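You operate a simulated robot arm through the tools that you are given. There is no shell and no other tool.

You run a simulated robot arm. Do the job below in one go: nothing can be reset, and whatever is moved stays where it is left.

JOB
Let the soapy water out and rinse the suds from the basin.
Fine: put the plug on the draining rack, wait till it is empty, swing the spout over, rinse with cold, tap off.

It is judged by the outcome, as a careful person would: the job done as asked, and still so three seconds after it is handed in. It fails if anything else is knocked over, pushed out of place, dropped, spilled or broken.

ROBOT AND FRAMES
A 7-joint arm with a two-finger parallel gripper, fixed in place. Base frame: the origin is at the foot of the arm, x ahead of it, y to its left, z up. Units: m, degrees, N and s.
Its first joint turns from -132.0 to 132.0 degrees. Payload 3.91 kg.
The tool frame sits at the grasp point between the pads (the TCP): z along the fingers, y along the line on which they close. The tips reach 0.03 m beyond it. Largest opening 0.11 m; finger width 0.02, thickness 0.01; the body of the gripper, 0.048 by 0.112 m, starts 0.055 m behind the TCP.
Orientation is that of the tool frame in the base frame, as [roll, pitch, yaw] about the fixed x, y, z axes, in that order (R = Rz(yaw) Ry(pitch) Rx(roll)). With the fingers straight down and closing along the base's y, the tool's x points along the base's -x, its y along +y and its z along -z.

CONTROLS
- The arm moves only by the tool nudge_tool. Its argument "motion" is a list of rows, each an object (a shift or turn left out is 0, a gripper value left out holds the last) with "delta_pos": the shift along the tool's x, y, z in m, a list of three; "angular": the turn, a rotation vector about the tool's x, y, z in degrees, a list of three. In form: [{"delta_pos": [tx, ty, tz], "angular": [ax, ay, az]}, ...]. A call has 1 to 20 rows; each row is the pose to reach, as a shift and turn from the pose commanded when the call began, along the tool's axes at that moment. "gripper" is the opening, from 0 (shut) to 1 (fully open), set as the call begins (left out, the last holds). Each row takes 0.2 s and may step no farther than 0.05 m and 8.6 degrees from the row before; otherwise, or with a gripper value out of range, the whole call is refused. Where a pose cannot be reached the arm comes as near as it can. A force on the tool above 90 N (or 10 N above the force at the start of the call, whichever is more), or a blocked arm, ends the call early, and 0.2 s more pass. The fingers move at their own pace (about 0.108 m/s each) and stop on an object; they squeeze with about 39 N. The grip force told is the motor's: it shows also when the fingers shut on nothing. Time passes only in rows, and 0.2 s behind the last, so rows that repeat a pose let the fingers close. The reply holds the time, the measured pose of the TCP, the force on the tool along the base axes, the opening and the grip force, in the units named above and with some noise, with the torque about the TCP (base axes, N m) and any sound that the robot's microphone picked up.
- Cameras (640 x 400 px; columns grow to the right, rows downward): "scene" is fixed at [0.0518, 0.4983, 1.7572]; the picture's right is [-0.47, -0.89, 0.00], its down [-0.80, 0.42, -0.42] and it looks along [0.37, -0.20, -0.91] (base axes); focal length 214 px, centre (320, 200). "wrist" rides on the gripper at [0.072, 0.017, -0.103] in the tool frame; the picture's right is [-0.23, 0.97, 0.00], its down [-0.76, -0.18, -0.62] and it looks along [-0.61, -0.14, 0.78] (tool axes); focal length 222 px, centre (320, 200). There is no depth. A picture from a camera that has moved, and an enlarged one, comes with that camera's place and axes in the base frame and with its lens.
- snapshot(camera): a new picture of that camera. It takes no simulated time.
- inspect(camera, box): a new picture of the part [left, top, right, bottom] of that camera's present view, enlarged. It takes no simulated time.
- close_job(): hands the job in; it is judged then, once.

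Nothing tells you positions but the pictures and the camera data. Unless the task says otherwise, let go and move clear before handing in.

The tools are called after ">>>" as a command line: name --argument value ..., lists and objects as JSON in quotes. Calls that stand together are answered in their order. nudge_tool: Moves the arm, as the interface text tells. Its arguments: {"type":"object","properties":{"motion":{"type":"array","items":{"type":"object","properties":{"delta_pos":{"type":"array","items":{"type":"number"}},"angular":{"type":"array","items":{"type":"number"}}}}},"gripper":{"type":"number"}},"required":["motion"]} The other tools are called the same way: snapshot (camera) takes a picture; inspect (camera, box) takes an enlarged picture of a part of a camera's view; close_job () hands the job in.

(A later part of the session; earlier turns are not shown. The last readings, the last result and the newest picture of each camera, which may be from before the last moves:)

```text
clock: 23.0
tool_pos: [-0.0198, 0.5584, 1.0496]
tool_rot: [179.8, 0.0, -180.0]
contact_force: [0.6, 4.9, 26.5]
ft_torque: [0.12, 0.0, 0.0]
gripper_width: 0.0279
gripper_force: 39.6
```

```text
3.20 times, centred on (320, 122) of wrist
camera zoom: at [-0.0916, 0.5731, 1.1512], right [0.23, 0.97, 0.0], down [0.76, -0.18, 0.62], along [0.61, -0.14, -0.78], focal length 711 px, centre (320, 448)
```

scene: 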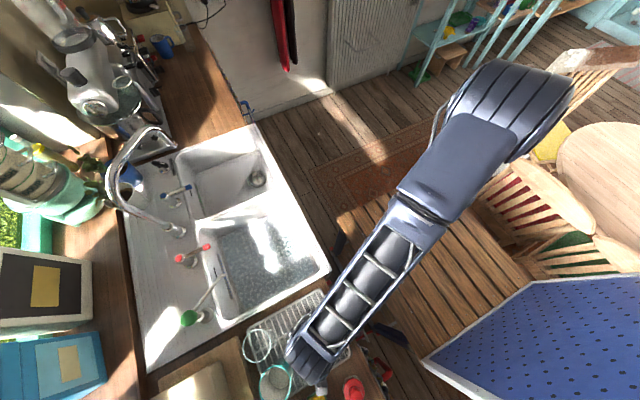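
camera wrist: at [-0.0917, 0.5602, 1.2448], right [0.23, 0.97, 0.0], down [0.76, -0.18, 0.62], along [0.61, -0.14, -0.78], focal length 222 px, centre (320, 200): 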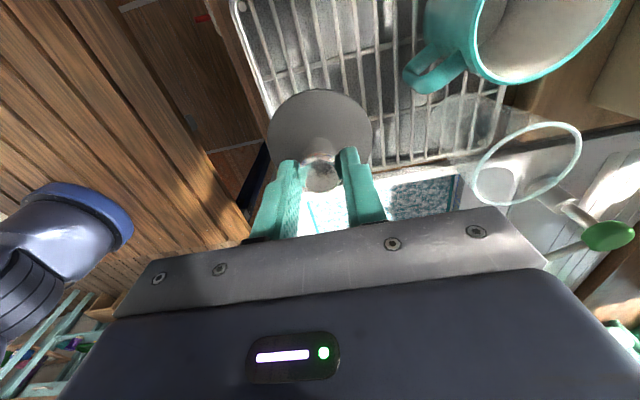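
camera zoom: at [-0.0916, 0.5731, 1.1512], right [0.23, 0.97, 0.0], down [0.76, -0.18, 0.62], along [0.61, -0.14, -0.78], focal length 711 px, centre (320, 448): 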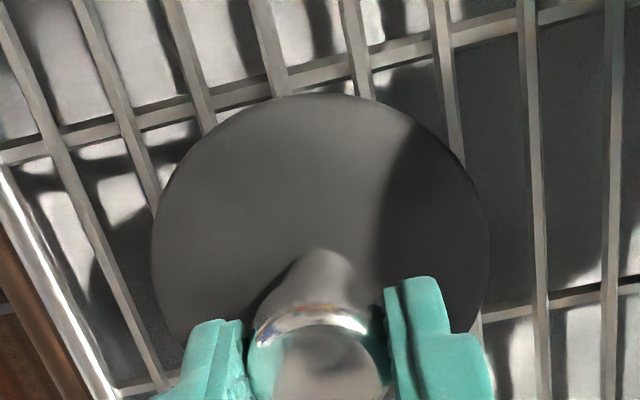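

The rack now takes the load (26 N). I'll ease up 2 mm to relieve the push, then open the fingers and let go.

>>> nudge_tool --motion '[{"delta_pos": [0, 0, -0.002], "angular": [0, 0, 0]}]'

>>> nudge_tool --gripper 0.5 --motion '[{"delta_pos": [0, 0, 0], "angular": [0, 0, 0]}, {"delta_pos": [0, 0, 0], "angular": [0, 0, 0]}, {"delta_pos": [0, 0, 0], "angular": [0, 0, 0]}]'

>>> inspect --camera "wrist" --box '[220, 60, 420, 185]'

```text
clock: 23.4
tool_pos: [-0.0191, 0.5567, 1.0487]
tool_rot: [-179.8, 0.0, -179.9]
contact_force: [1.3, 4.6, 7.7]
ft_torque: [0.3, 0.06, -0.1]
gripper_width: 0.0279
gripper_force: 39.0
```

```text
clock: 24.2
tool_pos: [-0.0196, 0.5552, 1.0506]
tool_rot: [179.9, 0.0, -180.0]
contact_force: [0.9, -0.1, 0.0]
ft_torque: [-0.02, 0.0, 0.0]
gripper_width: 0.0551
gripper_force: 0.1
```

```text
3.20 times, centred on (320, 122) of wrist
camera zoom: at [-0.092, 0.5726, 1.1517], right [0.23, 0.97, 0.0], down [0.76, -0.18, 0.62], along [0.61, -0.14, -0.78], focal length 711 px, centre (320, 448)
```

zoom: 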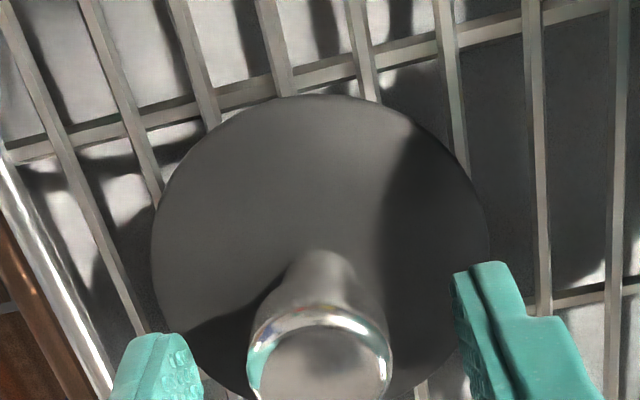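

The plug is released and sits level on the rack. I'll lift straight up and check it and the draining basin.

>>> nudge_tool --motion '[{"delta_pos": [0, 0, -0.02], "angular": [0, 0, 0]}, {"delta_pos": [0, 0, -0.05], "angular": [0, 0, 0]}, {"delta_pos": [0, 0, -0.09], "angular": [0, 0, 0]}, {"delta_pos": [0, 0, -0.13], "angular": [0, 0, 0]}, {"delta_pos": [0, 0, -0.17], "angular": [0, 0, 0]}, {"delta_pos": [0, 0, -0.21], "angular": [0, 0, 0]}, {"delta_pos": [0, 0, -0.25], "angular": [0, 0, 0]}, {"delta_pos": [0, 0, -0.29], "angular": [0, 0, 0]}]'

>>> snapshot --camera "wrist"

>>> inspect --camera "scene" --box '[160, 190, 340, 310]'

```text
clock: 26.0
tool_pos: [-0.0187, 0.557, 1.3399]
tool_rot: [180.0, 0.0, 179.9]
contact_force: [0.7, 0.5, -1.0]
ft_torque: [0.0, -0.02, 0.03]
gripper_width: 0.055
gripper_force: 0.0
```

```text
taken
camera wrist: at [-0.0903, 0.5717, 1.4413], right [0.23, 0.97, 0.0], down [0.76, -0.18, 0.62], along [0.61, -0.14, -0.78], focal length 222 px, centre (320, 200)
```

wrist: 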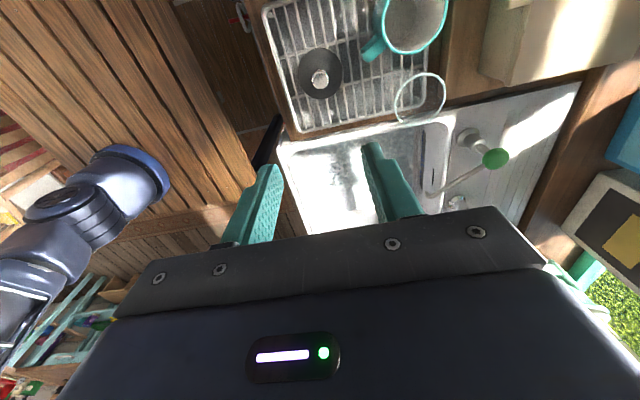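

```text
3.33 times, centred on (250, 250) of scene
camera zoom: at [0.0518, 0.4983, 1.7572], right [-0.47, -0.89, 0.0], down [-0.8, 0.42, -0.42], along [0.37, -0.2, -0.91], focal length 715 px, centre (553, 33)
```

zoom: 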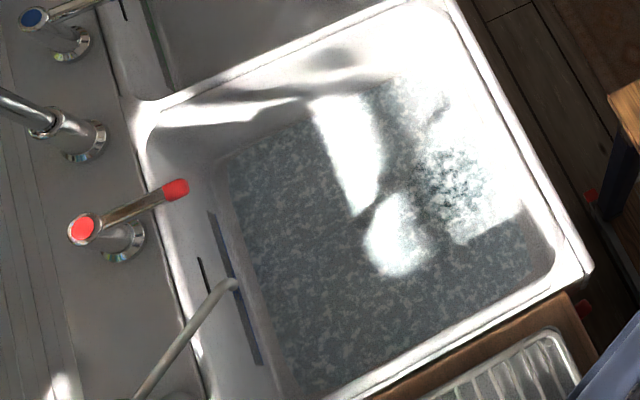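

The plug sits well on the rack and the basin is nearly drained. While the last of it goes, I'll move to a viewpoint in front of the spout, around (0.45, 0.45, 1.45), turned to face the taps.

>>> nudge_tool --motion '[{"delta_pos": [-0.036, -0.008, -0.008], "angular": [0, 0, -7]}, {"delta_pos": [-0.072, -0.016, -0.017], "angular": [0, 0, -14]}, {"delta_pos": [-0.108, -0.025, -0.025], "angular": [0, 0, -21]}, {"delta_pos": [-0.144, -0.033, -0.034], "angular": [0, 0, -28]}, {"delta_pos": [-0.18, -0.041, -0.042], "angular": [0, 0, -35]}, {"delta_pos": [-0.216, -0.049, -0.05], "angular": [0, 0, -42]}, {"delta_pos": [-0.252, -0.058, -0.059], "angular": [0, 0, -49]}, {"delta_pos": [-0.288, -0.066, -0.067], "angular": [0, 0, -56]}, {"delta_pos": [-0.324, -0.074, -0.076], "angular": [0, 0, -63]}, {"delta_pos": [-0.36, -0.082, -0.084], "angular": [0, 0, -70]}, {"delta_pos": [-0.396, -0.09, -0.093], "angular": [0, 0, -77]}, {"delta_pos": [-0.432, -0.099, -0.101], "angular": [0, 0, -84]}, {"delta_pos": [-0.468, -0.107, -0.11], "angular": [0, 0, -90]}]'

>>> nudge_tool --motion '[{"delta_pos": [0, 0, 0], "angular": [0, -8, 0]}, {"delta_pos": [0, 0, 0], "angular": [0, -16, 0]}]'

>>> snapshot --camera "wrist"

>>> snapshot --camera "scene"

```text
clock: 28.8
tool_pos: [0.4449, 0.4488, 1.4498]
tool_rot: [180.0, 0.0, -89.8]
contact_force: [-0.6, 0.3, -0.7]
ft_torque: [-0.01, -0.08, 0.03]
gripper_width: 0.0547
gripper_force: 0.0
```

```text
clock: 29.4
tool_pos: [0.4475, 0.4507, 1.4491]
tool_rot: [-179.9, 16.1, -90.0]
contact_force: [0.7, 0.6, -1.2]
ft_torque: [0.0, 0.0, 0.03]
gripper_width: 0.055
gripper_force: 0.2
```

```text
taken
camera wrist: at [0.4307, 0.3509, 1.5271], right [-0.97, 0.22, 0.06], down [0.18, 0.56, 0.81], along [0.14, 0.8, -0.58], focal length 222 px, centre (320, 200)
```

wrist: 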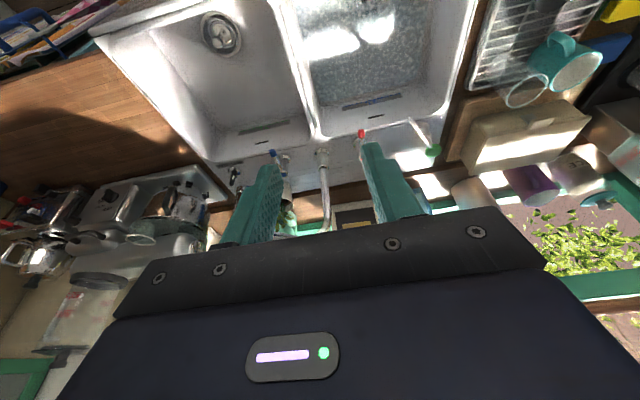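

```text
taken
```

scene: 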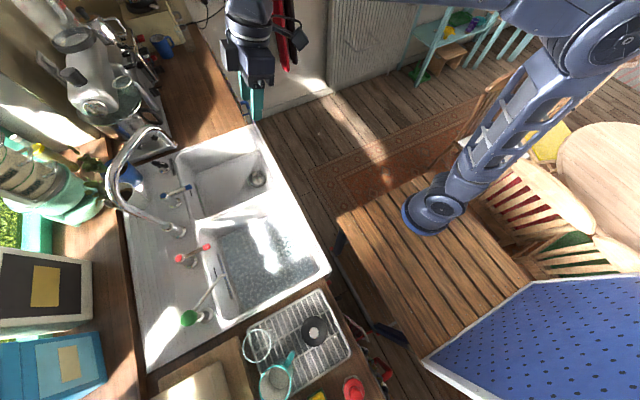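

The tilt direction works and the spout riser is coming into view between the fingers. I'll tilt further to see the whole gooseneck.

>>> nudge_tool --gripper 1 --motion '[{"delta_pos": [0, 0, 0], "angular": [0, -8, 0]}, {"delta_pos": [0, 0, 0], "angular": [0, -16, 0]}, {"delta_pos": [0, 0, 0], "angular": [0, -24, 0]}, {"delta_pos": [0, 0, 0], "angular": [0, -32, 0]}]'

>>> snapshot --camera "wrist"

>>> inspect --camera "wrist" --box '[200, 0, 440, 150]'

```text
clock: 30.4
tool_pos: [0.4467, 0.4497, 1.4487]
tool_rot: [-179.9, 48.1, -89.9]
contact_force: [0.7, -0.5, 0.2]
ft_torque: [0.01, -0.02, -0.02]
gripper_width: 0.11
gripper_force: 0.1
```

```text
taken
camera wrist: at [0.4313, 0.3234, 1.4624], right [-0.97, 0.15, 0.17], down [0.18, 0.04, 0.98], along [0.14, 0.99, -0.07], focal length 222 px, centre (320, 200)
```

wrist: 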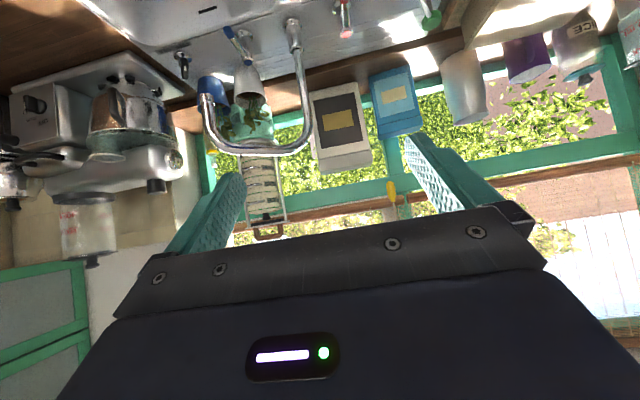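

```text
2.67 times, centred on (320, 75) of wrist
camera zoom: at [0.4313, 0.3234, 1.4624], right [-0.97, 0.15, 0.17], down [0.18, 0.04, 0.98], along [0.14, 0.99, -0.07], focal length 592 px, centre (320, 533)
```

zoom: 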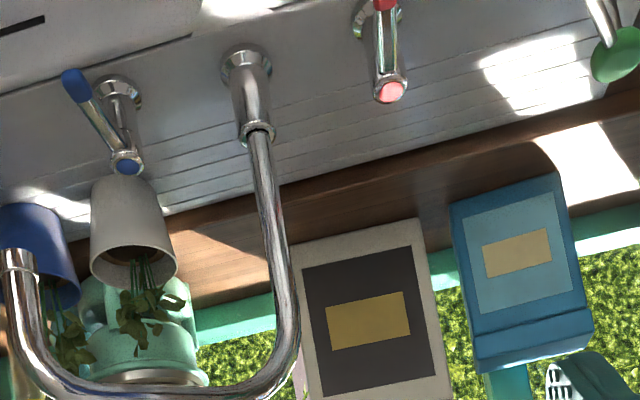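

Now the spout is clear. Its pivot is at (0.498, 0.853), the top pipe at z≈1.306, and the downturn ends at the outlet (0.664, 0.701, 1.206). I'll bring the tilted gripper up in front of the downturn so the fingers can cage it, stopping about 12 cm short to check.

>>> nudge_tool --gripper 0.65 --motion '[{"delta_pos": [-0.0016, -0.027, 0.0258], "angular": [0, 0, 0]}, {"delta_pos": [-0.0033, -0.054, 0.0517], "angular": [0, 0, 0]}, {"delta_pos": [-0.0049, -0.081, 0.0775], "angular": [0, 0, 0]}, {"delta_pos": [-0.0065, -0.109, 0.1034], "angular": [0, 0, 0]}, {"delta_pos": [-0.0081, -0.136, 0.1292], "angular": [0, 0, 0]}, {"delta_pos": [-0.0098, -0.163, 0.155], "angular": [0, 0, 0]}, {"delta_pos": [-0.0114, -0.19, 0.1809], "angular": [0, 0, 0]}, {"delta_pos": [-0.013, -0.2173, 0.2067], "angular": [0, 0, 0]}]'

>>> snapshot --camera "wrist"

>>> snapshot --camera "scene"

```text
clock: 32.2
tool_pos: [0.665, 0.6084, 1.3209]
tool_rot: [-179.9, 48.1, -89.9]
contact_force: [-0.3, -0.3, 0.9]
ft_torque: [-0.06, -0.06, -0.03]
gripper_width: 0.0716
gripper_force: 0.0
```

```text
taken
camera wrist: at [0.6491, 0.483, 1.3346], right [-0.97, 0.15, 0.17], down [0.18, 0.05, 0.98], along [0.14, 0.99, -0.07], focal length 222 px, centre (320, 200)
```

wrist: 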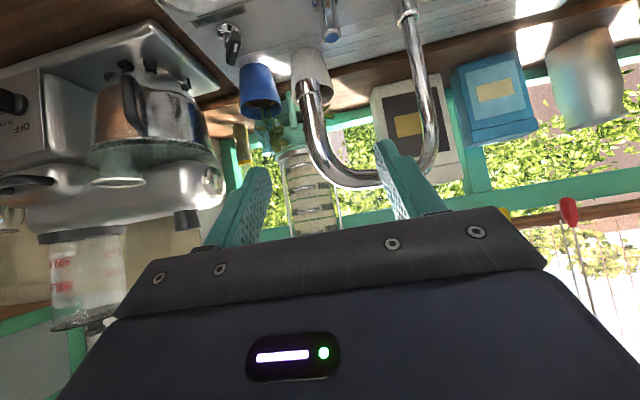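

```text
taken
```

scene: 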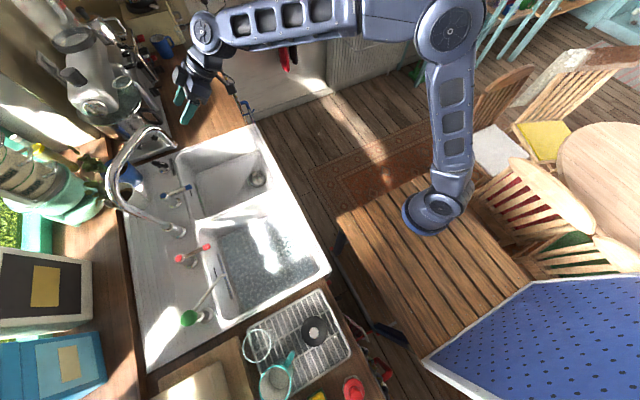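

The view confirms the downturn at x≈0.67, y≈0.70, between z 1.205 and about 1.29. I'll advance so the pipe sits between the fingers.

>>> nudge_tool --motion '[{"delta_pos": [0.0015, -0.0015, 0.033], "angular": [0, 0, 0]}, {"delta_pos": [0.003, -0.003, 0.066], "angular": [0, 0, 0]}, {"delta_pos": [0.0045, -0.005, 0.1], "angular": [0, 0, 0]}, {"delta_pos": [0.0058, -0.006, 0.1325], "angular": [0, 0, 0]}]'

>>> snapshot --camera "wrist"

>>> inspect --camera "scene" --box '[100, 60, 280, 180]'

```text
clock: 33.2
tool_pos: [0.6719, 0.7078, 1.2288]
tool_rot: [-179.9, 48.0, -90.0]
contact_force: [0.4, -0.4, 1.0]
ft_torque: [-0.05, -0.01, 0.05]
gripper_width: 0.0716
gripper_force: 0.0
```

```text
taken
camera wrist: at [0.6559, 0.5805, 1.2427], right [-0.97, 0.15, 0.17], down [0.18, 0.05, 0.98], along [0.14, 0.99, -0.07], focal length 222 px, centre (320, 200)
```

wrist: 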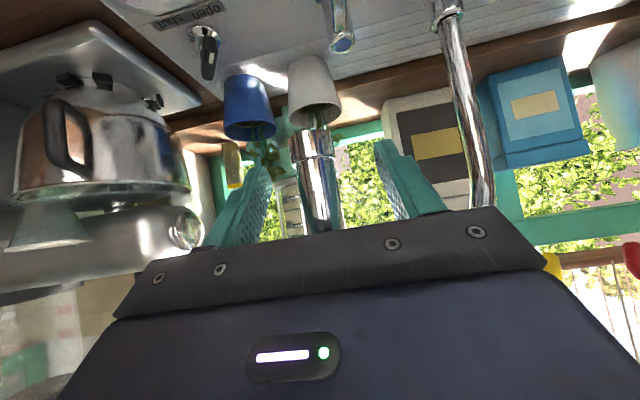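

```text
3.33 times, centred on (190, 120) of scene
camera zoom: at [0.0518, 0.4983, 1.7572], right [-0.47, -0.89, 0.0], down [-0.8, 0.42, -0.42], along [0.37, -0.2, -0.91], focal length 715 px, centre (753, 467)
```

zoom: 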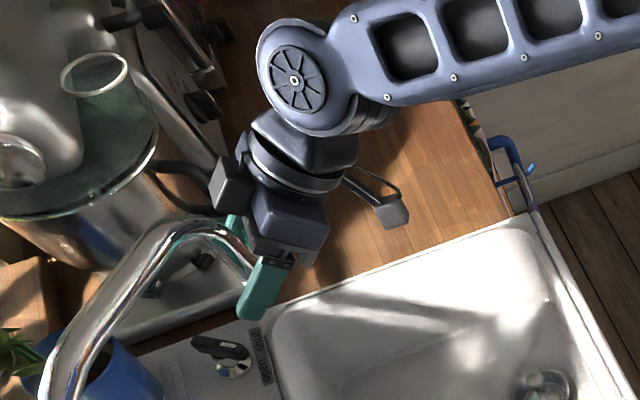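

The downturn pipe is caged between the fingers with no contact force. Before swinging, I'll check that the basin has fully emptied.

>>> inspect --camera "scene" --box '[160, 190, 340, 310]'

>>> inspect --camera "scene" --box '[250, 210, 330, 265]'

```text
3.33 times, centred on (250, 250) of scene
camera zoom: at [0.0518, 0.4983, 1.7572], right [-0.47, -0.89, 0.0], down [-0.8, 0.42, -0.42], along [0.37, -0.2, -0.91], focal length 715 px, centre (553, 33)
```

zoom: 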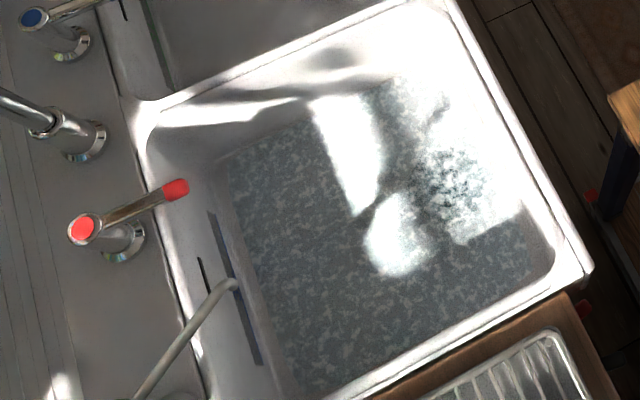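

```text
7.27 times, centred on (290, 238) of scene
camera zoom: at [0.0518, 0.4983, 1.7572], right [-0.47, -0.89, 0.0], down [-0.8, 0.42, -0.42], along [0.37, -0.2, -0.91], focal length 1560 px, centre (538, -73)
```

zoom: 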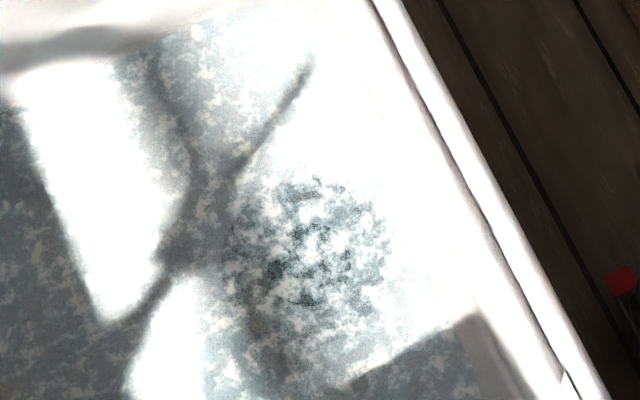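

The level has stopped changing and only a suds film is left on the basin floor, so it is empty. I'll swing the spout slowly along its arc towards the soapy basin.

>>> nudge_tool --gripper 0.45 --motion '[{"delta_pos": [0.0044, 0.014, -0.0049], "angular": [0, 0, 0]}, {"delta_pos": [0.0088, 0.0285, -0.0097], "angular": [0, 0, 0]}, {"delta_pos": [0.0175, 0.0433, -0.0195], "angular": [0, 0, 0]}, {"delta_pos": [0.0254, 0.0592, -0.0282], "angular": [0, 0, 0]}, {"delta_pos": [0.0323, 0.0761, -0.0359], "angular": [0, 0, 0]}, {"delta_pos": [0.0382, 0.0938, -0.0424], "angular": [0, 0, 0]}]'

>>> snapshot --camera "wrist"

>>> inspect --camera "scene" --box '[100, 80, 280, 240]'

```text
clock: 34.6
tool_pos: [0.5782, 0.6497, 1.227]
tool_rot: [179.8, 48.0, -90.1]
contact_force: [0.7, -0.4, -0.3]
ft_torque: [0.0, 0.02, 0.01]
gripper_width: 0.0495
gripper_force: 0.0
```

```text
taken
camera wrist: at [0.5613, 0.5238, 1.2407], right [-0.97, 0.15, 0.17], down [0.18, 0.05, 0.98], along [0.14, 0.99, -0.07], focal length 222 px, centre (320, 200)
```

wrist: 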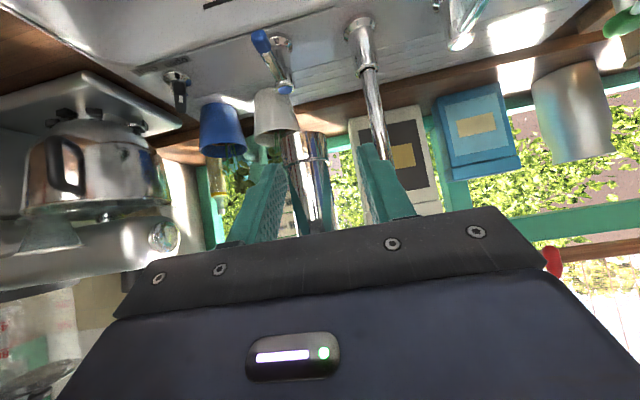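

```text
2.50 times, centred on (190, 160) of scene
camera zoom: at [0.0518, 0.4983, 1.7572], right [-0.47, -0.89, 0.0], down [-0.8, 0.42, -0.42], along [0.37, -0.2, -0.91], focal length 536 px, centre (645, 300)
```

zoom: 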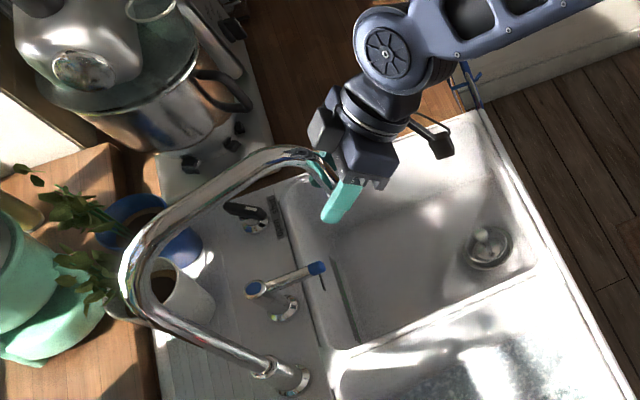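

The spout follows the fingers with almost no force. I'll continue along the arc.

>>> nudge_tool --motion '[{"delta_pos": [0.0048, 0.0184, -0.0053], "angular": [0, 0, 0]}, {"delta_pos": [0.0086, 0.0374, -0.0096], "angular": [0, 0, 0]}, {"delta_pos": [0.0112, 0.0567, -0.0125], "angular": [0, 0, 0]}, {"delta_pos": [0.0128, 0.0764, -0.0142], "angular": [0, 0, 0]}, {"delta_pos": [0.0131, 0.0962, -0.0146], "angular": [0, 0, 0]}, {"delta_pos": [0.0123, 0.1159, -0.0137], "angular": [0, 0, 0]}, {"delta_pos": [0.0103, 0.1355, -0.0114], "angular": [0, 0, 0]}, {"delta_pos": [0.0072, 0.1547, -0.008], "angular": [0, 0, 0]}]'

>>> snapshot --camera "wrist"

>>> inspect --camera "scene" --box '[100, 100, 340, 260]'

```text
clock: 36.4
tool_pos: [0.4239, 0.6399, 1.2274]
tool_rot: [-180.0, 48.0, -90.1]
contact_force: [0.1, 0.2, -0.1]
ft_torque: [0.01, 0.02, 0.02]
gripper_width: 0.0495
gripper_force: 0.0
```

```text
taken
camera wrist: at [0.4077, 0.5127, 1.2411], right [-0.97, 0.15, 0.17], down [0.18, 0.05, 0.98], along [0.14, 0.99, -0.07], focal length 222 px, centre (320, 200)
```

wrist: 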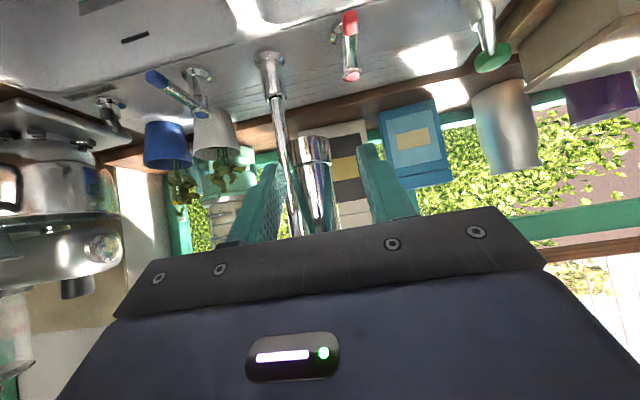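

```text
2.50 times, centred on (220, 180) of scene
camera zoom: at [0.0518, 0.4983, 1.7572], right [-0.47, -0.89, 0.0], down [-0.8, 0.42, -0.42], along [0.37, -0.2, -0.91], focal length 536 px, centre (570, 250)
```

zoom: 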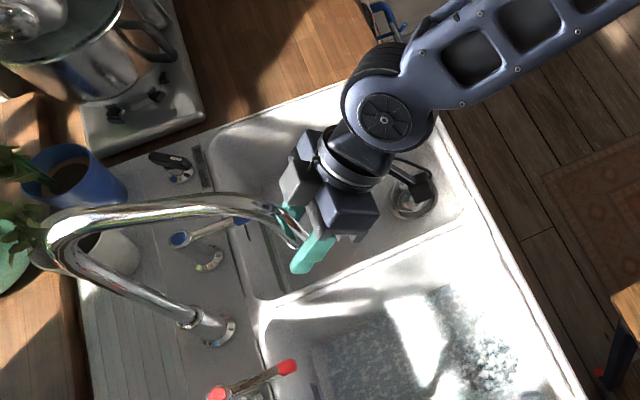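

Good, the spout is past the divider direction. One more stretch brings the outlet to about (0.36, 0.68), over the soapy basin.

>>> nudge_tool --motion '[{"delta_pos": [-0.0042, 0.0187, 0.0047], "angular": [0, 0, 0]}, {"delta_pos": [-0.0094, 0.0369, 0.0105], "angular": [0, 0, 0]}, {"delta_pos": [-0.0158, 0.0543, 0.0175], "angular": [0, 0, 0]}, {"delta_pos": [-0.0231, 0.0708, 0.0256], "angular": [0, 0, 0]}, {"delta_pos": [-0.0279, 0.0802, 0.031], "angular": [0, 0, 0]}, {"delta_pos": [-0.0279, 0.0802, 0.031], "angular": [0, 0, 0]}]'

>>> snapshot --camera "wrist"

>>> inspect --camera "scene" --box '[100, 100, 340, 260]'

```text
clock: 37.8
tool_pos: [0.3424, 0.6801, 1.2298]
tool_rot: [180.0, 47.9, -90.0]
contact_force: [-0.3, -0.5, -0.7]
ft_torque: [0.04, -0.01, -0.02]
gripper_width: 0.0496
gripper_force: 0.1
```

```text
taken
camera wrist: at [0.3266, 0.5534, 1.2433], right [-0.97, 0.15, 0.17], down [0.18, 0.05, 0.98], along [0.14, 0.99, -0.07], focal length 222 px, centre (320, 200)
```

wrist: 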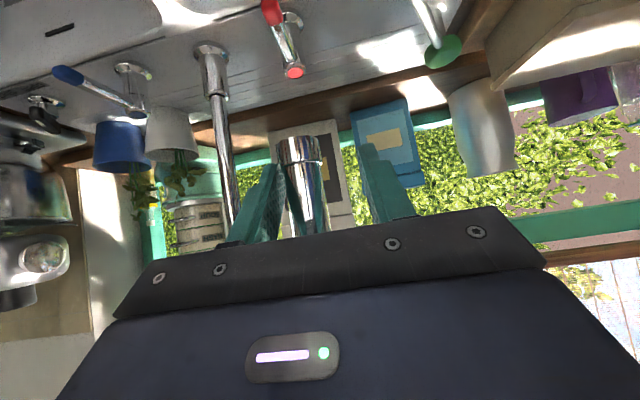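

```text
2.50 times, centred on (220, 180) of scene
camera zoom: at [0.0518, 0.4983, 1.7572], right [-0.47, -0.89, 0.0], down [-0.8, 0.42, -0.42], along [0.37, -0.2, -0.91], focal length 536 px, centre (570, 250)
```

zoom: 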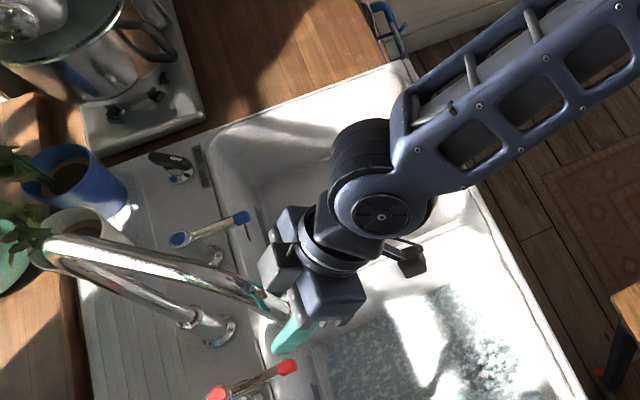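

The outlet now hangs over the soapy basin at about (0.355, 0.68). I'll back the fingers straight out along the tool axis, then move across to in front of the blue (cold) lever.

>>> nudge_tool --motion '[{"delta_pos": [0, 0.003, -0.02], "angular": [0, 0, 0]}, {"delta_pos": [0, 0.003, -0.05], "angular": [0, 0, 0]}, {"delta_pos": [0, 0.003, -0.085], "angular": [0, 0, 0]}, {"delta_pos": [0, 0.003, -0.12], "angular": [0, 0, 0]}, {"delta_pos": [0, 0.003, -0.15], "angular": [0, 0, 0]}, {"delta_pos": [0, -0.035, -0.15], "angular": [0, 0, 0]}, {"delta_pos": [0, -0.075, -0.15], "angular": [0, 0, 0]}, {"delta_pos": [0, -0.115, -0.15], "angular": [0, 0, 0]}, {"delta_pos": [0, -0.155, -0.15], "angular": [0, 0, 0]}, {"delta_pos": [0, -0.195, -0.15], "angular": [0, 0, 0]}, {"delta_pos": [0, -0.23, -0.15], "angular": [0, 0, 0]}]'

>>> snapshot --camera "wrist"

>>> snapshot --camera "scene"

>>> inspect --camera "wrist" --box '[160, 0, 480, 160]'

```text
clock: 40.2
tool_pos: [0.5743, 0.5697, 1.3306]
tool_rot: [180.0, 48.0, -89.9]
contact_force: [-0.8, 0.5, 0.1]
ft_torque: [-0.08, -0.01, -0.05]
gripper_width: 0.0496
gripper_force: 0.1
```

```text
taken
camera wrist: at [0.5588, 0.4435, 1.3437], right [-0.97, 0.15, 0.17], down [0.18, 0.05, 0.98], along [0.14, 0.99, -0.07], focal length 222 px, centre (320, 200)
```

wrist: 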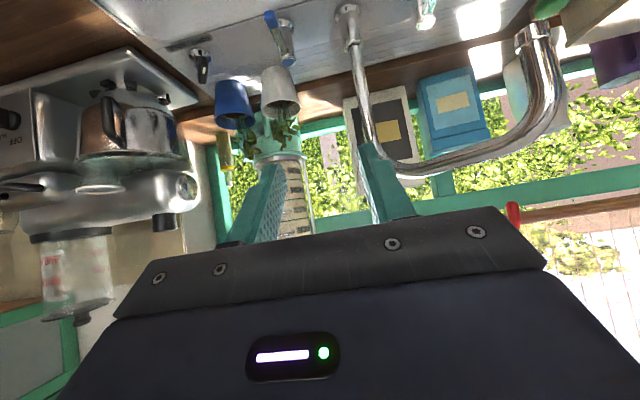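

```text
taken
```

scene: 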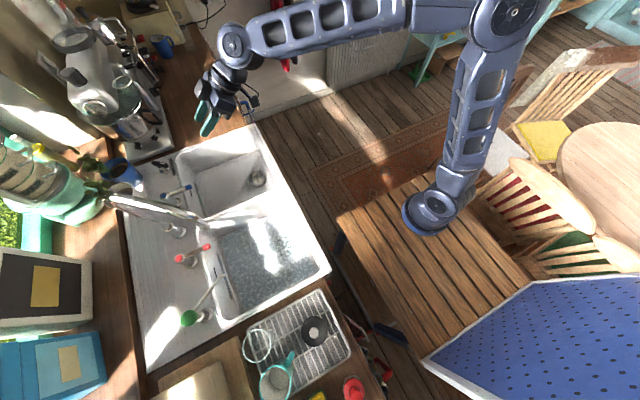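

```text
2.00 times, centred on (320, 80) of wrist
camera zoom: at [0.5588, 0.4435, 1.3437], right [-0.97, 0.15, 0.17], down [0.18, 0.05, 0.98], along [0.14, 0.99, -0.07], focal length 444 px, centre (320, 440)
```

zoom: 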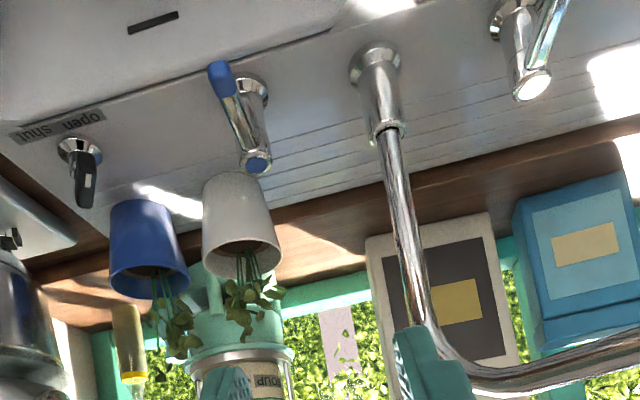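

The spout stayed over the soapy basin. The blue lever runs from its pivot at (0.631, 0.85) forward to its tip at (0.631, 0.757, 1.032). I'll approach along the tilted tool axis to straddle the lever, stopping short first.

>>> nudge_tool --motion '[{"delta_pos": [0.0136, -0.0095, 0.0361], "angular": [0, 0, 0]}, {"delta_pos": [0.0272, -0.0189, 0.0722], "angular": [0, 0, 0]}, {"delta_pos": [0.0409, -0.0284, 0.1083], "angular": [0, 0, 0]}, {"delta_pos": [0.0545, -0.0378, 0.1443], "angular": [0, 0, 0]}, {"delta_pos": [0.0681, -0.0473, 0.1804], "angular": [0, 0, 0]}, {"delta_pos": [0.0817, -0.0567, 0.2165], "angular": [0, 0, 0]}]'

>>> snapshot --camera "wrist"

>>> inspect --camera "scene" --box '[120, 100, 300, 220]'

```text
clock: 41.6
tool_pos: [0.6282, 0.6738, 1.1237]
tool_rot: [180.0, 48.0, -90.0]
contact_force: [0.2, -0.1, 0.3]
ft_torque: [-0.04, -0.01, -0.05]
gripper_width: 0.0497
gripper_force: 0.0
```

```text
taken
camera wrist: at [0.6125, 0.5476, 1.1373], right [-0.97, 0.15, 0.17], down [0.18, 0.05, 0.98], along [0.14, 0.99, -0.07], focal length 222 px, centre (320, 200)
```

wrist: 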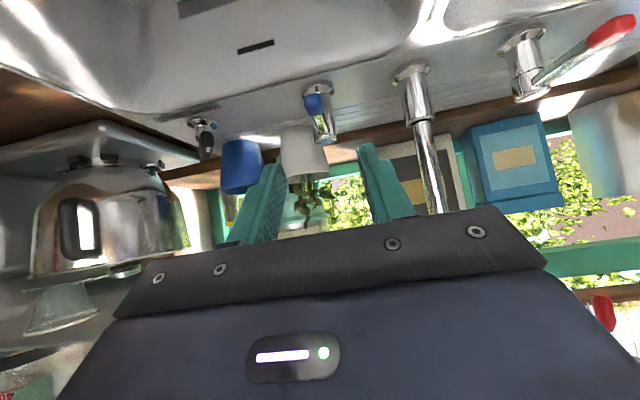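

```text
3.33 times, centred on (210, 160) of scene
camera zoom: at [0.0518, 0.4983, 1.7572], right [-0.47, -0.89, 0.0], down [-0.8, 0.42, -0.42], along [0.37, -0.2, -0.91], focal length 715 px, centre (687, 333)
```

zoom: 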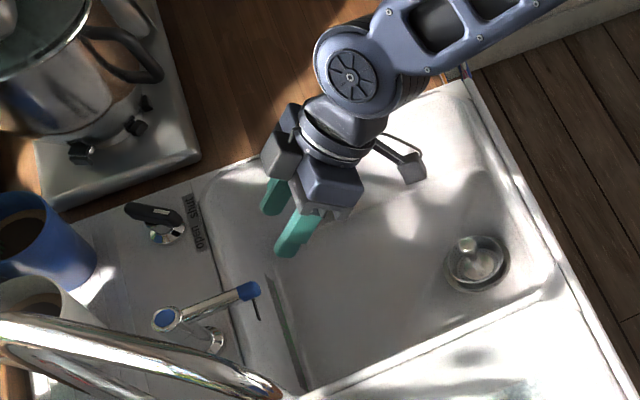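

The lever is lined up between the fingers. I'll advance along the tool axis so the fingertips straddle it.

>>> nudge_tool --motion '[{"delta_pos": [0, -0.003, 0.035], "angular": [0, 0, 0]}, {"delta_pos": [0, -0.0035, 0.07], "angular": [0, 0, 0]}, {"delta_pos": [0, -0.0035, 0.1], "angular": [0, 0, 0]}, {"delta_pos": [0, -0.0035, 0.12], "angular": [0, 0, 0]}]'

>>> snapshot --camera "wrist"

>>> inspect --camera "wrist" --box '[220, 100, 420, 240]'

>>> inspect --camera "scene" --box '[120, 130, 260, 220]'

```text
clock: 42.6
tool_pos: [0.634, 0.7633, 1.0427]
tool_rot: [179.9, 48.0, -90.0]
contact_force: [-0.6, -0.4, -0.3]
ft_torque: [-0.04, -0.03, 0.02]
gripper_width: 0.0495
gripper_force: 0.0
```

```text
taken
camera wrist: at [0.6176, 0.6373, 1.0573], right [-0.97, 0.15, 0.17], down [0.18, 0.05, 0.98], along [0.14, 0.99, -0.07], focal length 222 px, centre (320, 200)
```

wrist: 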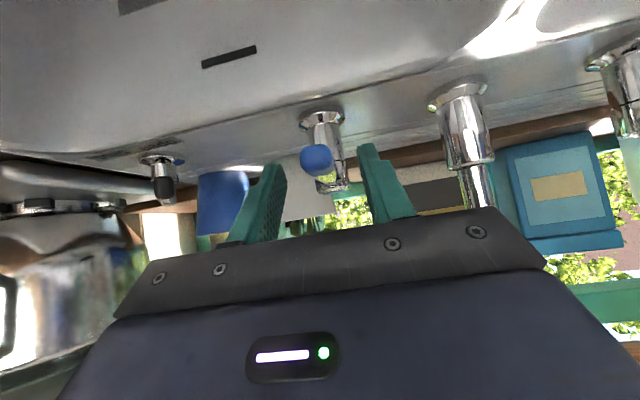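

```text
2.86 times, centred on (320, 170) of wrist
camera zoom: at [0.6176, 0.6373, 1.0573], right [-0.97, 0.15, 0.17], down [0.18, 0.05, 0.98], along [0.14, 0.99, -0.07], focal length 635 px, centre (320, 286)
```

zoom: 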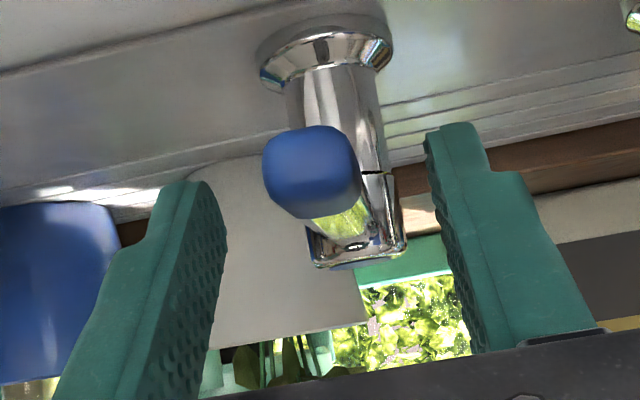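

```text
4.44 times, centred on (190, 175) of scene
camera zoom: at [0.0518, 0.4983, 1.7572], right [-0.47, -0.89, 0.0], down [-0.8, 0.42, -0.42], along [0.37, -0.2, -0.91], focal length 953 px, centre (898, 311)
```

zoom: 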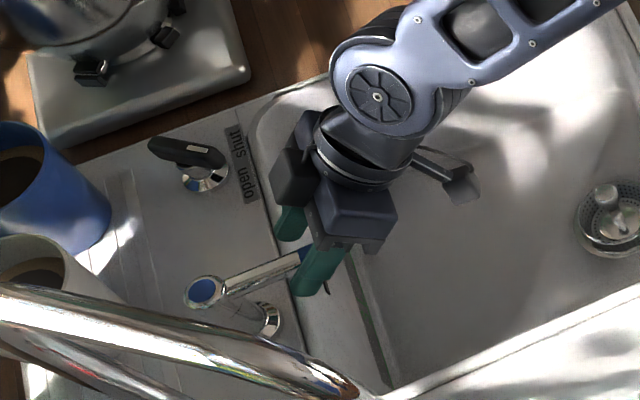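

The lever is between the fingertips, and the tap head looks like it turns about the pillar. I'll first try a gentle anticlockwise turn (tip towards +x), watching force and sound.

>>> nudge_tool --motion '[{"delta_pos": [0, -0.008, 0], "angular": [0, 0, 0]}, {"delta_pos": [0, -0.015, 0], "angular": [0, 0, 0]}, {"delta_pos": [0, -0.02, 0], "angular": [0, 0, 0]}, {"delta_pos": [0, -0.025, 0], "angular": [0, 0, 0]}]'

>>> inspect --camera "wrist" --box '[220, 100, 420, 240]'

```text
clock: 43.6
tool_pos: [0.6583, 0.7637, 1.0428]
tool_rot: [179.9, 48.0, -89.9]
contact_force: [-1.4, 0.3, 0.8]
ft_torque: [-0.01, 0.0, -0.04]
gripper_width: 0.0496
gripper_force: 0.0
```

```text
2.86 times, centred on (320, 170) of wrist
camera zoom: at [0.6417, 0.638, 1.0555], right [-0.97, 0.15, 0.17], down [0.18, 0.05, 0.98], along [0.14, 0.99, -0.07], focal length 635 px, centre (320, 286)
```

zoom: 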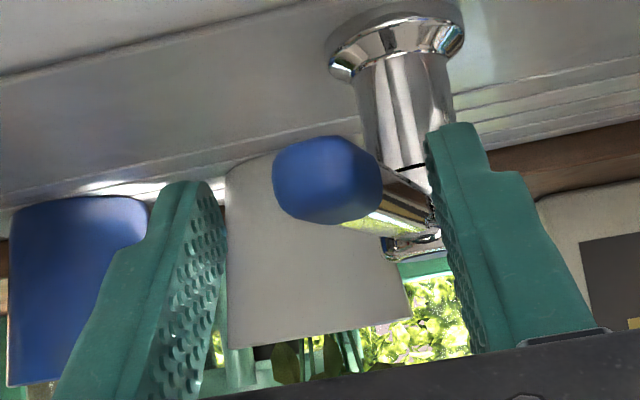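

The lever turned easily about 14° towards +x. I'll check whether water is running.

>>> inspect --camera "scene" --box '[150, 170, 340, 300]'

>>> snapshot --camera "wrist"

```text
3.08 times, centred on (245, 235) of scene
camera zoom: at [0.0518, 0.4983, 1.7572], right [-0.47, -0.89, 0.0], down [-0.8, 0.42, -0.42], along [0.37, -0.2, -0.91], focal length 660 px, centre (551, 92)
```

zoom: 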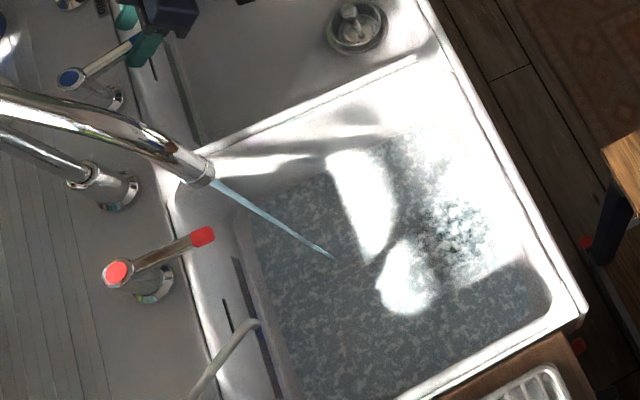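

```text
taken
camera wrist: at [0.6417, 0.638, 1.0555], right [-0.97, 0.15, 0.17], down [0.18, 0.05, 0.98], along [0.14, 0.99, -0.07], focal length 222 px, centre (320, 200)
```

wrist: 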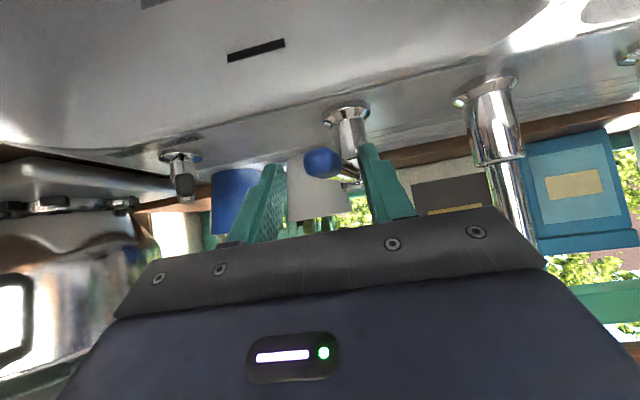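

Cold water is running in a neat stream into the soapy basin, so +x opens the tap. I'll open it a bit more for a proper rinse.

>>> nudge_tool --motion '[{"delta_pos": [-0.0013, -0.007, 0.0015], "angular": [0, 0, 0]}, {"delta_pos": [-0.0027, -0.014, 0.003], "angular": [0, 0, 0]}, {"delta_pos": [-0.004, -0.02, 0.0045], "angular": [0, 0, 0]}, {"delta_pos": [-0.004, -0.02, 0.0045], "angular": [0, 0, 0]}, {"delta_pos": [-0.004, -0.02, 0.0045], "angular": [0, 0, 0]}]'

>>> inspect --camera "scene" --box '[150, 170, 340, 300]'

>>> inspect --camera "wrist" --box '[220, 100, 420, 240]'

```text
clock: 44.8
tool_pos: [0.6777, 0.7716, 1.0425]
tool_rot: [-180.0, 48.1, -90.0]
contact_force: [1.7, 0.2, -0.3]
ft_torque: [0.03, -0.03, -0.05]
gripper_width: 0.0505
gripper_force: 1.4
```

```text
3.08 times, centred on (245, 235) of scene
camera zoom: at [0.0518, 0.4983, 1.7572], right [-0.47, -0.89, 0.0], down [-0.8, 0.42, -0.42], along [0.37, -0.2, -0.91], focal length 660 px, centre (551, 92)
```

zoom: 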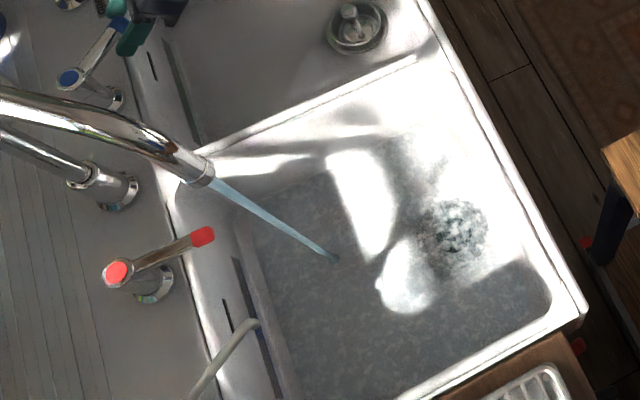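

```text
2.86 times, centred on (320, 170) of wrist
camera zoom: at [0.6626, 0.6452, 1.0566], right [-0.97, 0.15, 0.17], down [0.18, 0.05, 0.98], along [0.14, 0.99, -0.07], focal length 635 px, centre (320, 286)
```

zoom: 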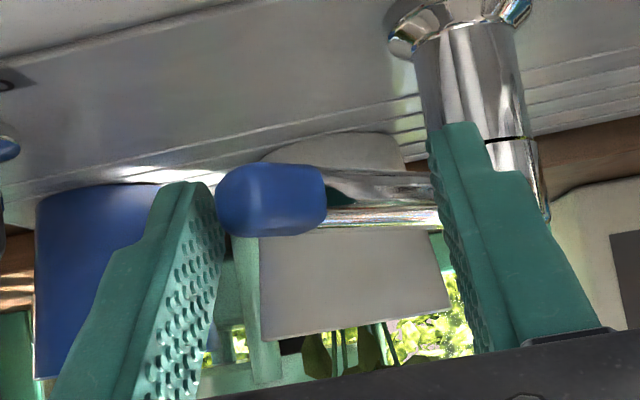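

The lever is well open and the suds are already fading. I'll widen the fingers slightly so nothing is pinched and let the water run.

>>> nudge_tool --gripper 0.7 --motion '[{"delta_pos": [0, 0, 0], "angular": [0, 0, 0]}, {"delta_pos": [0, 0, 0], "angular": [0, 0, 0]}, {"delta_pos": [0, 0, 0], "angular": [0, 0, 0]}, {"delta_pos": [0, 0, 0], "angular": [0, 0, 0]}, {"delta_pos": [0, 0, 0], "angular": [0, 0, 0]}, {"delta_pos": [0, 0, 0], "angular": [0, 0, 0]}, {"delta_pos": [0, 0, 0], "angular": [0, 0, 0]}, {"delta_pos": [0, 0, 0], "angular": [0, 0, 0]}, {"delta_pos": [0, 0, 0], "angular": [0, 0, 0]}, {"delta_pos": [0, 0, 0], "angular": [0, 0, 0]}, {"delta_pos": [0, 0, 0], "angular": [0, 0, 0]}, {"delta_pos": [0, 0, 0], "angular": [0, 0, 0]}, {"delta_pos": [0, 0, 0], "angular": [0, 0, 0]}, {"delta_pos": [0, 0, 0], "angular": [0, 0, 0]}, {"delta_pos": [0, 0, 0], "angular": [0, 0, 0]}, {"delta_pos": [0, 0, 0], "angular": [0, 0, 0]}, {"delta_pos": [0, 0, 0], "angular": [0, 0, 0]}, {"delta_pos": [0, 0, 0], "angular": [0, 0, 0]}, {"delta_pos": [0, 0, 0], "angular": [0, 0, 0]}, {"delta_pos": [0, 0, 0], "angular": [0, 0, 0]}]'

>>> inspect --camera "scene" --box '[150, 170, 340, 300]'

>>> inspect --camera "wrist" --box '[220, 100, 420, 240]'

```text
clock: 49.0
tool_pos: [0.6768, 0.7716, 1.0428]
tool_rot: [-180.0, 48.0, -90.0]
contact_force: [-0.2, 0.0, 1.0]
ft_torque: [0.04, 0.01, -0.01]
gripper_width: 0.0769
gripper_force: 0.1
```

```text
3.08 times, centred on (245, 235) of scene
camera zoom: at [0.0518, 0.4983, 1.7572], right [-0.47, -0.89, 0.0], down [-0.8, 0.42, -0.42], along [0.37, -0.2, -0.91], focal length 660 px, centre (551, 92)
```

zoom: 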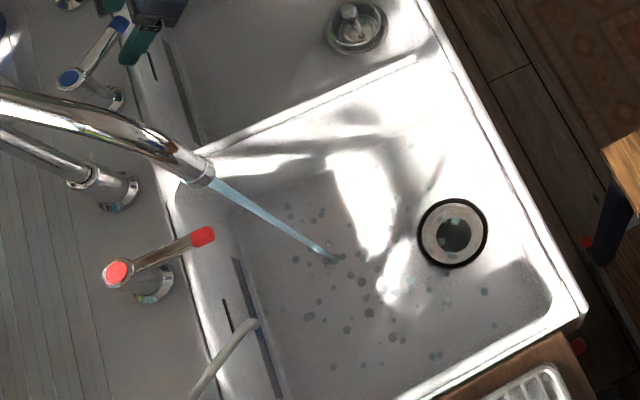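

```text
2.86 times, centred on (320, 170) of wrist
camera zoom: at [0.6622, 0.6454, 1.0567], right [-0.97, 0.15, 0.17], down [0.18, 0.05, 0.98], along [0.14, 0.99, -0.07], focal length 635 px, centre (320, 286)
```

zoom: 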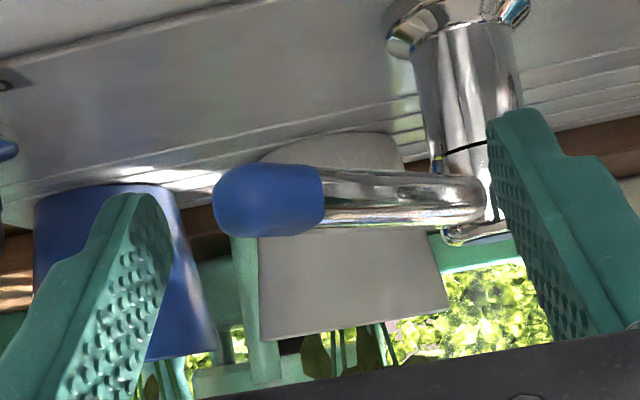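

The suds film has washed away except for a few scattered spots. I'll keep the water running a few more seconds.

>>> nudge_tool --motion '[{"delta_pos": [0, 0, 0], "angular": [0, 0, 0]}, {"delta_pos": [0, 0, 0], "angular": [0, 0, 0]}, {"delta_pos": [0, 0, 0], "angular": [0, 0, 0]}, {"delta_pos": [0, 0, 0], "angular": [0, 0, 0]}, {"delta_pos": [0, 0, 0], "angular": [0, 0, 0]}, {"delta_pos": [0, 0, 0], "angular": [0, 0, 0]}, {"delta_pos": [0, 0, 0], "angular": [0, 0, 0]}, {"delta_pos": [0, 0, 0], "angular": [0, 0, 0]}, {"delta_pos": [0, 0, 0], "angular": [0, 0, 0]}, {"delta_pos": [0, 0, 0], "angular": [0, 0, 0]}, {"delta_pos": [0, 0, 0], "angular": [0, 0, 0]}, {"delta_pos": [0, 0, 0], "angular": [0, 0, 0]}, {"delta_pos": [0, 0, 0], "angular": [0, 0, 0]}, {"delta_pos": [0, 0, 0], "angular": [0, 0, 0]}, {"delta_pos": [0, 0, 0], "angular": [0, 0, 0]}, {"delta_pos": [0, 0, 0], "angular": [0, 0, 0]}, {"delta_pos": [0, 0, 0], "angular": [0, 0, 0]}, {"delta_pos": [0, 0, 0], "angular": [0, 0, 0]}, {"delta_pos": [0, 0, 0], "angular": [0, 0, 0]}, {"delta_pos": [0, 0, 0], "angular": [0, 0, 0]}]'

>>> inspect --camera "scene" --box '[150, 170, 340, 300]'

```text
clock: 53.2
tool_pos: [0.6788, 0.7725, 1.0428]
tool_rot: [-180.0, 48.1, -90.0]
contact_force: [-0.9, 0.4, 0.3]
ft_torque: [-0.02, -0.02, -0.01]
gripper_width: 0.0772
gripper_force: 0.2
```

```text
3.08 times, centred on (245, 235) of scene
camera zoom: at [0.0518, 0.4983, 1.7572], right [-0.47, -0.89, 0.0], down [-0.8, 0.42, -0.42], along [0.37, -0.2, -0.91], focal length 660 px, centre (551, 92)
```

zoom: 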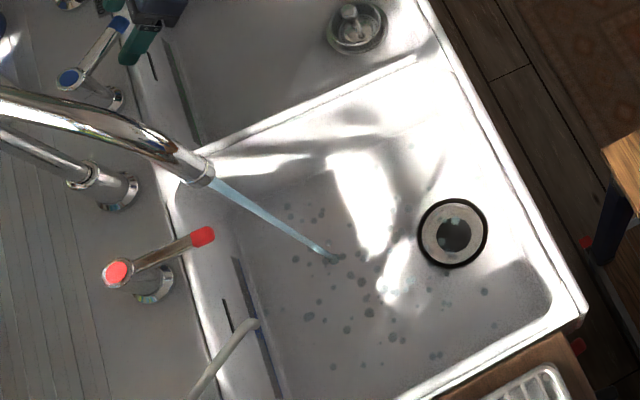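

The remaining spots haven't changed over four seconds, so I'll look closer to see whether they are suds or just water drops.

>>> inspect --camera "scene" --box '[225, 225, 275, 258]'

>>> inspect --camera "scene" --box '[235, 245, 295, 285]'

>>> inspect --camera "scene" --box '[265, 220, 315, 253]'

```text
12.12 times, centred on (250, 242) of scene
camera zoom: at [0.0518, 0.4983, 1.7572], right [-0.47, -0.89, 0.0], down [-0.8, 0.42, -0.42], along [0.37, -0.2, -0.91], focal length 2600 px, centre (1168, -303)
```

zoom: 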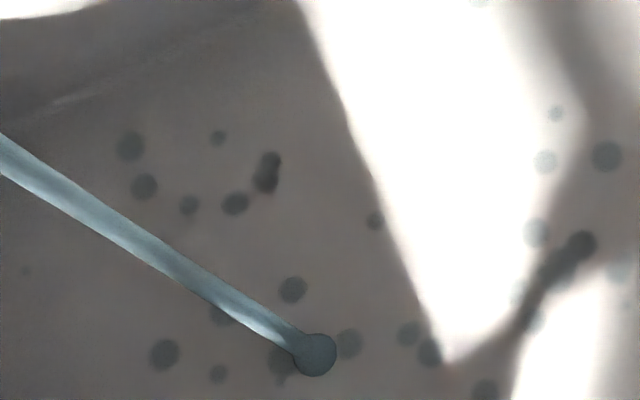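

```text
10.00 times, centred on (265, 265) of scene
camera zoom: at [0.0518, 0.4983, 1.7572], right [-0.47, -0.89, 0.0], down [-0.8, 0.42, -0.42], along [0.37, -0.2, -0.91], focal length 2145 px, centre (870, -450)
```

zoom: 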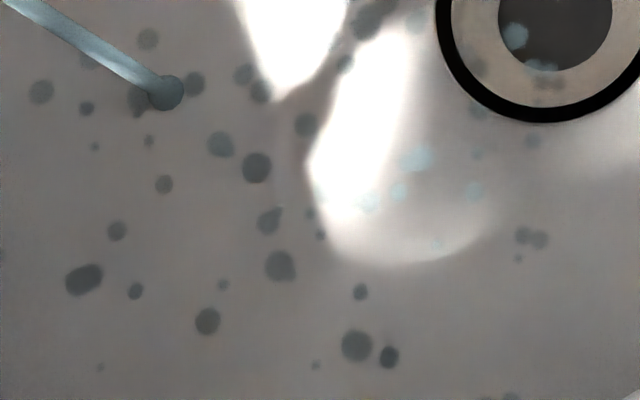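

```text
12.12 times, centred on (290, 236) of scene
camera zoom: at [0.0518, 0.4983, 1.7572], right [-0.47, -0.89, 0.0], down [-0.8, 0.42, -0.42], along [0.37, -0.2, -0.91], focal length 2600 px, centre (684, -242)
```

zoom: 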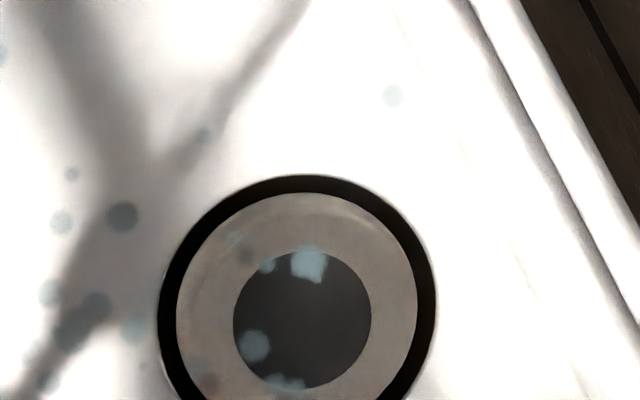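

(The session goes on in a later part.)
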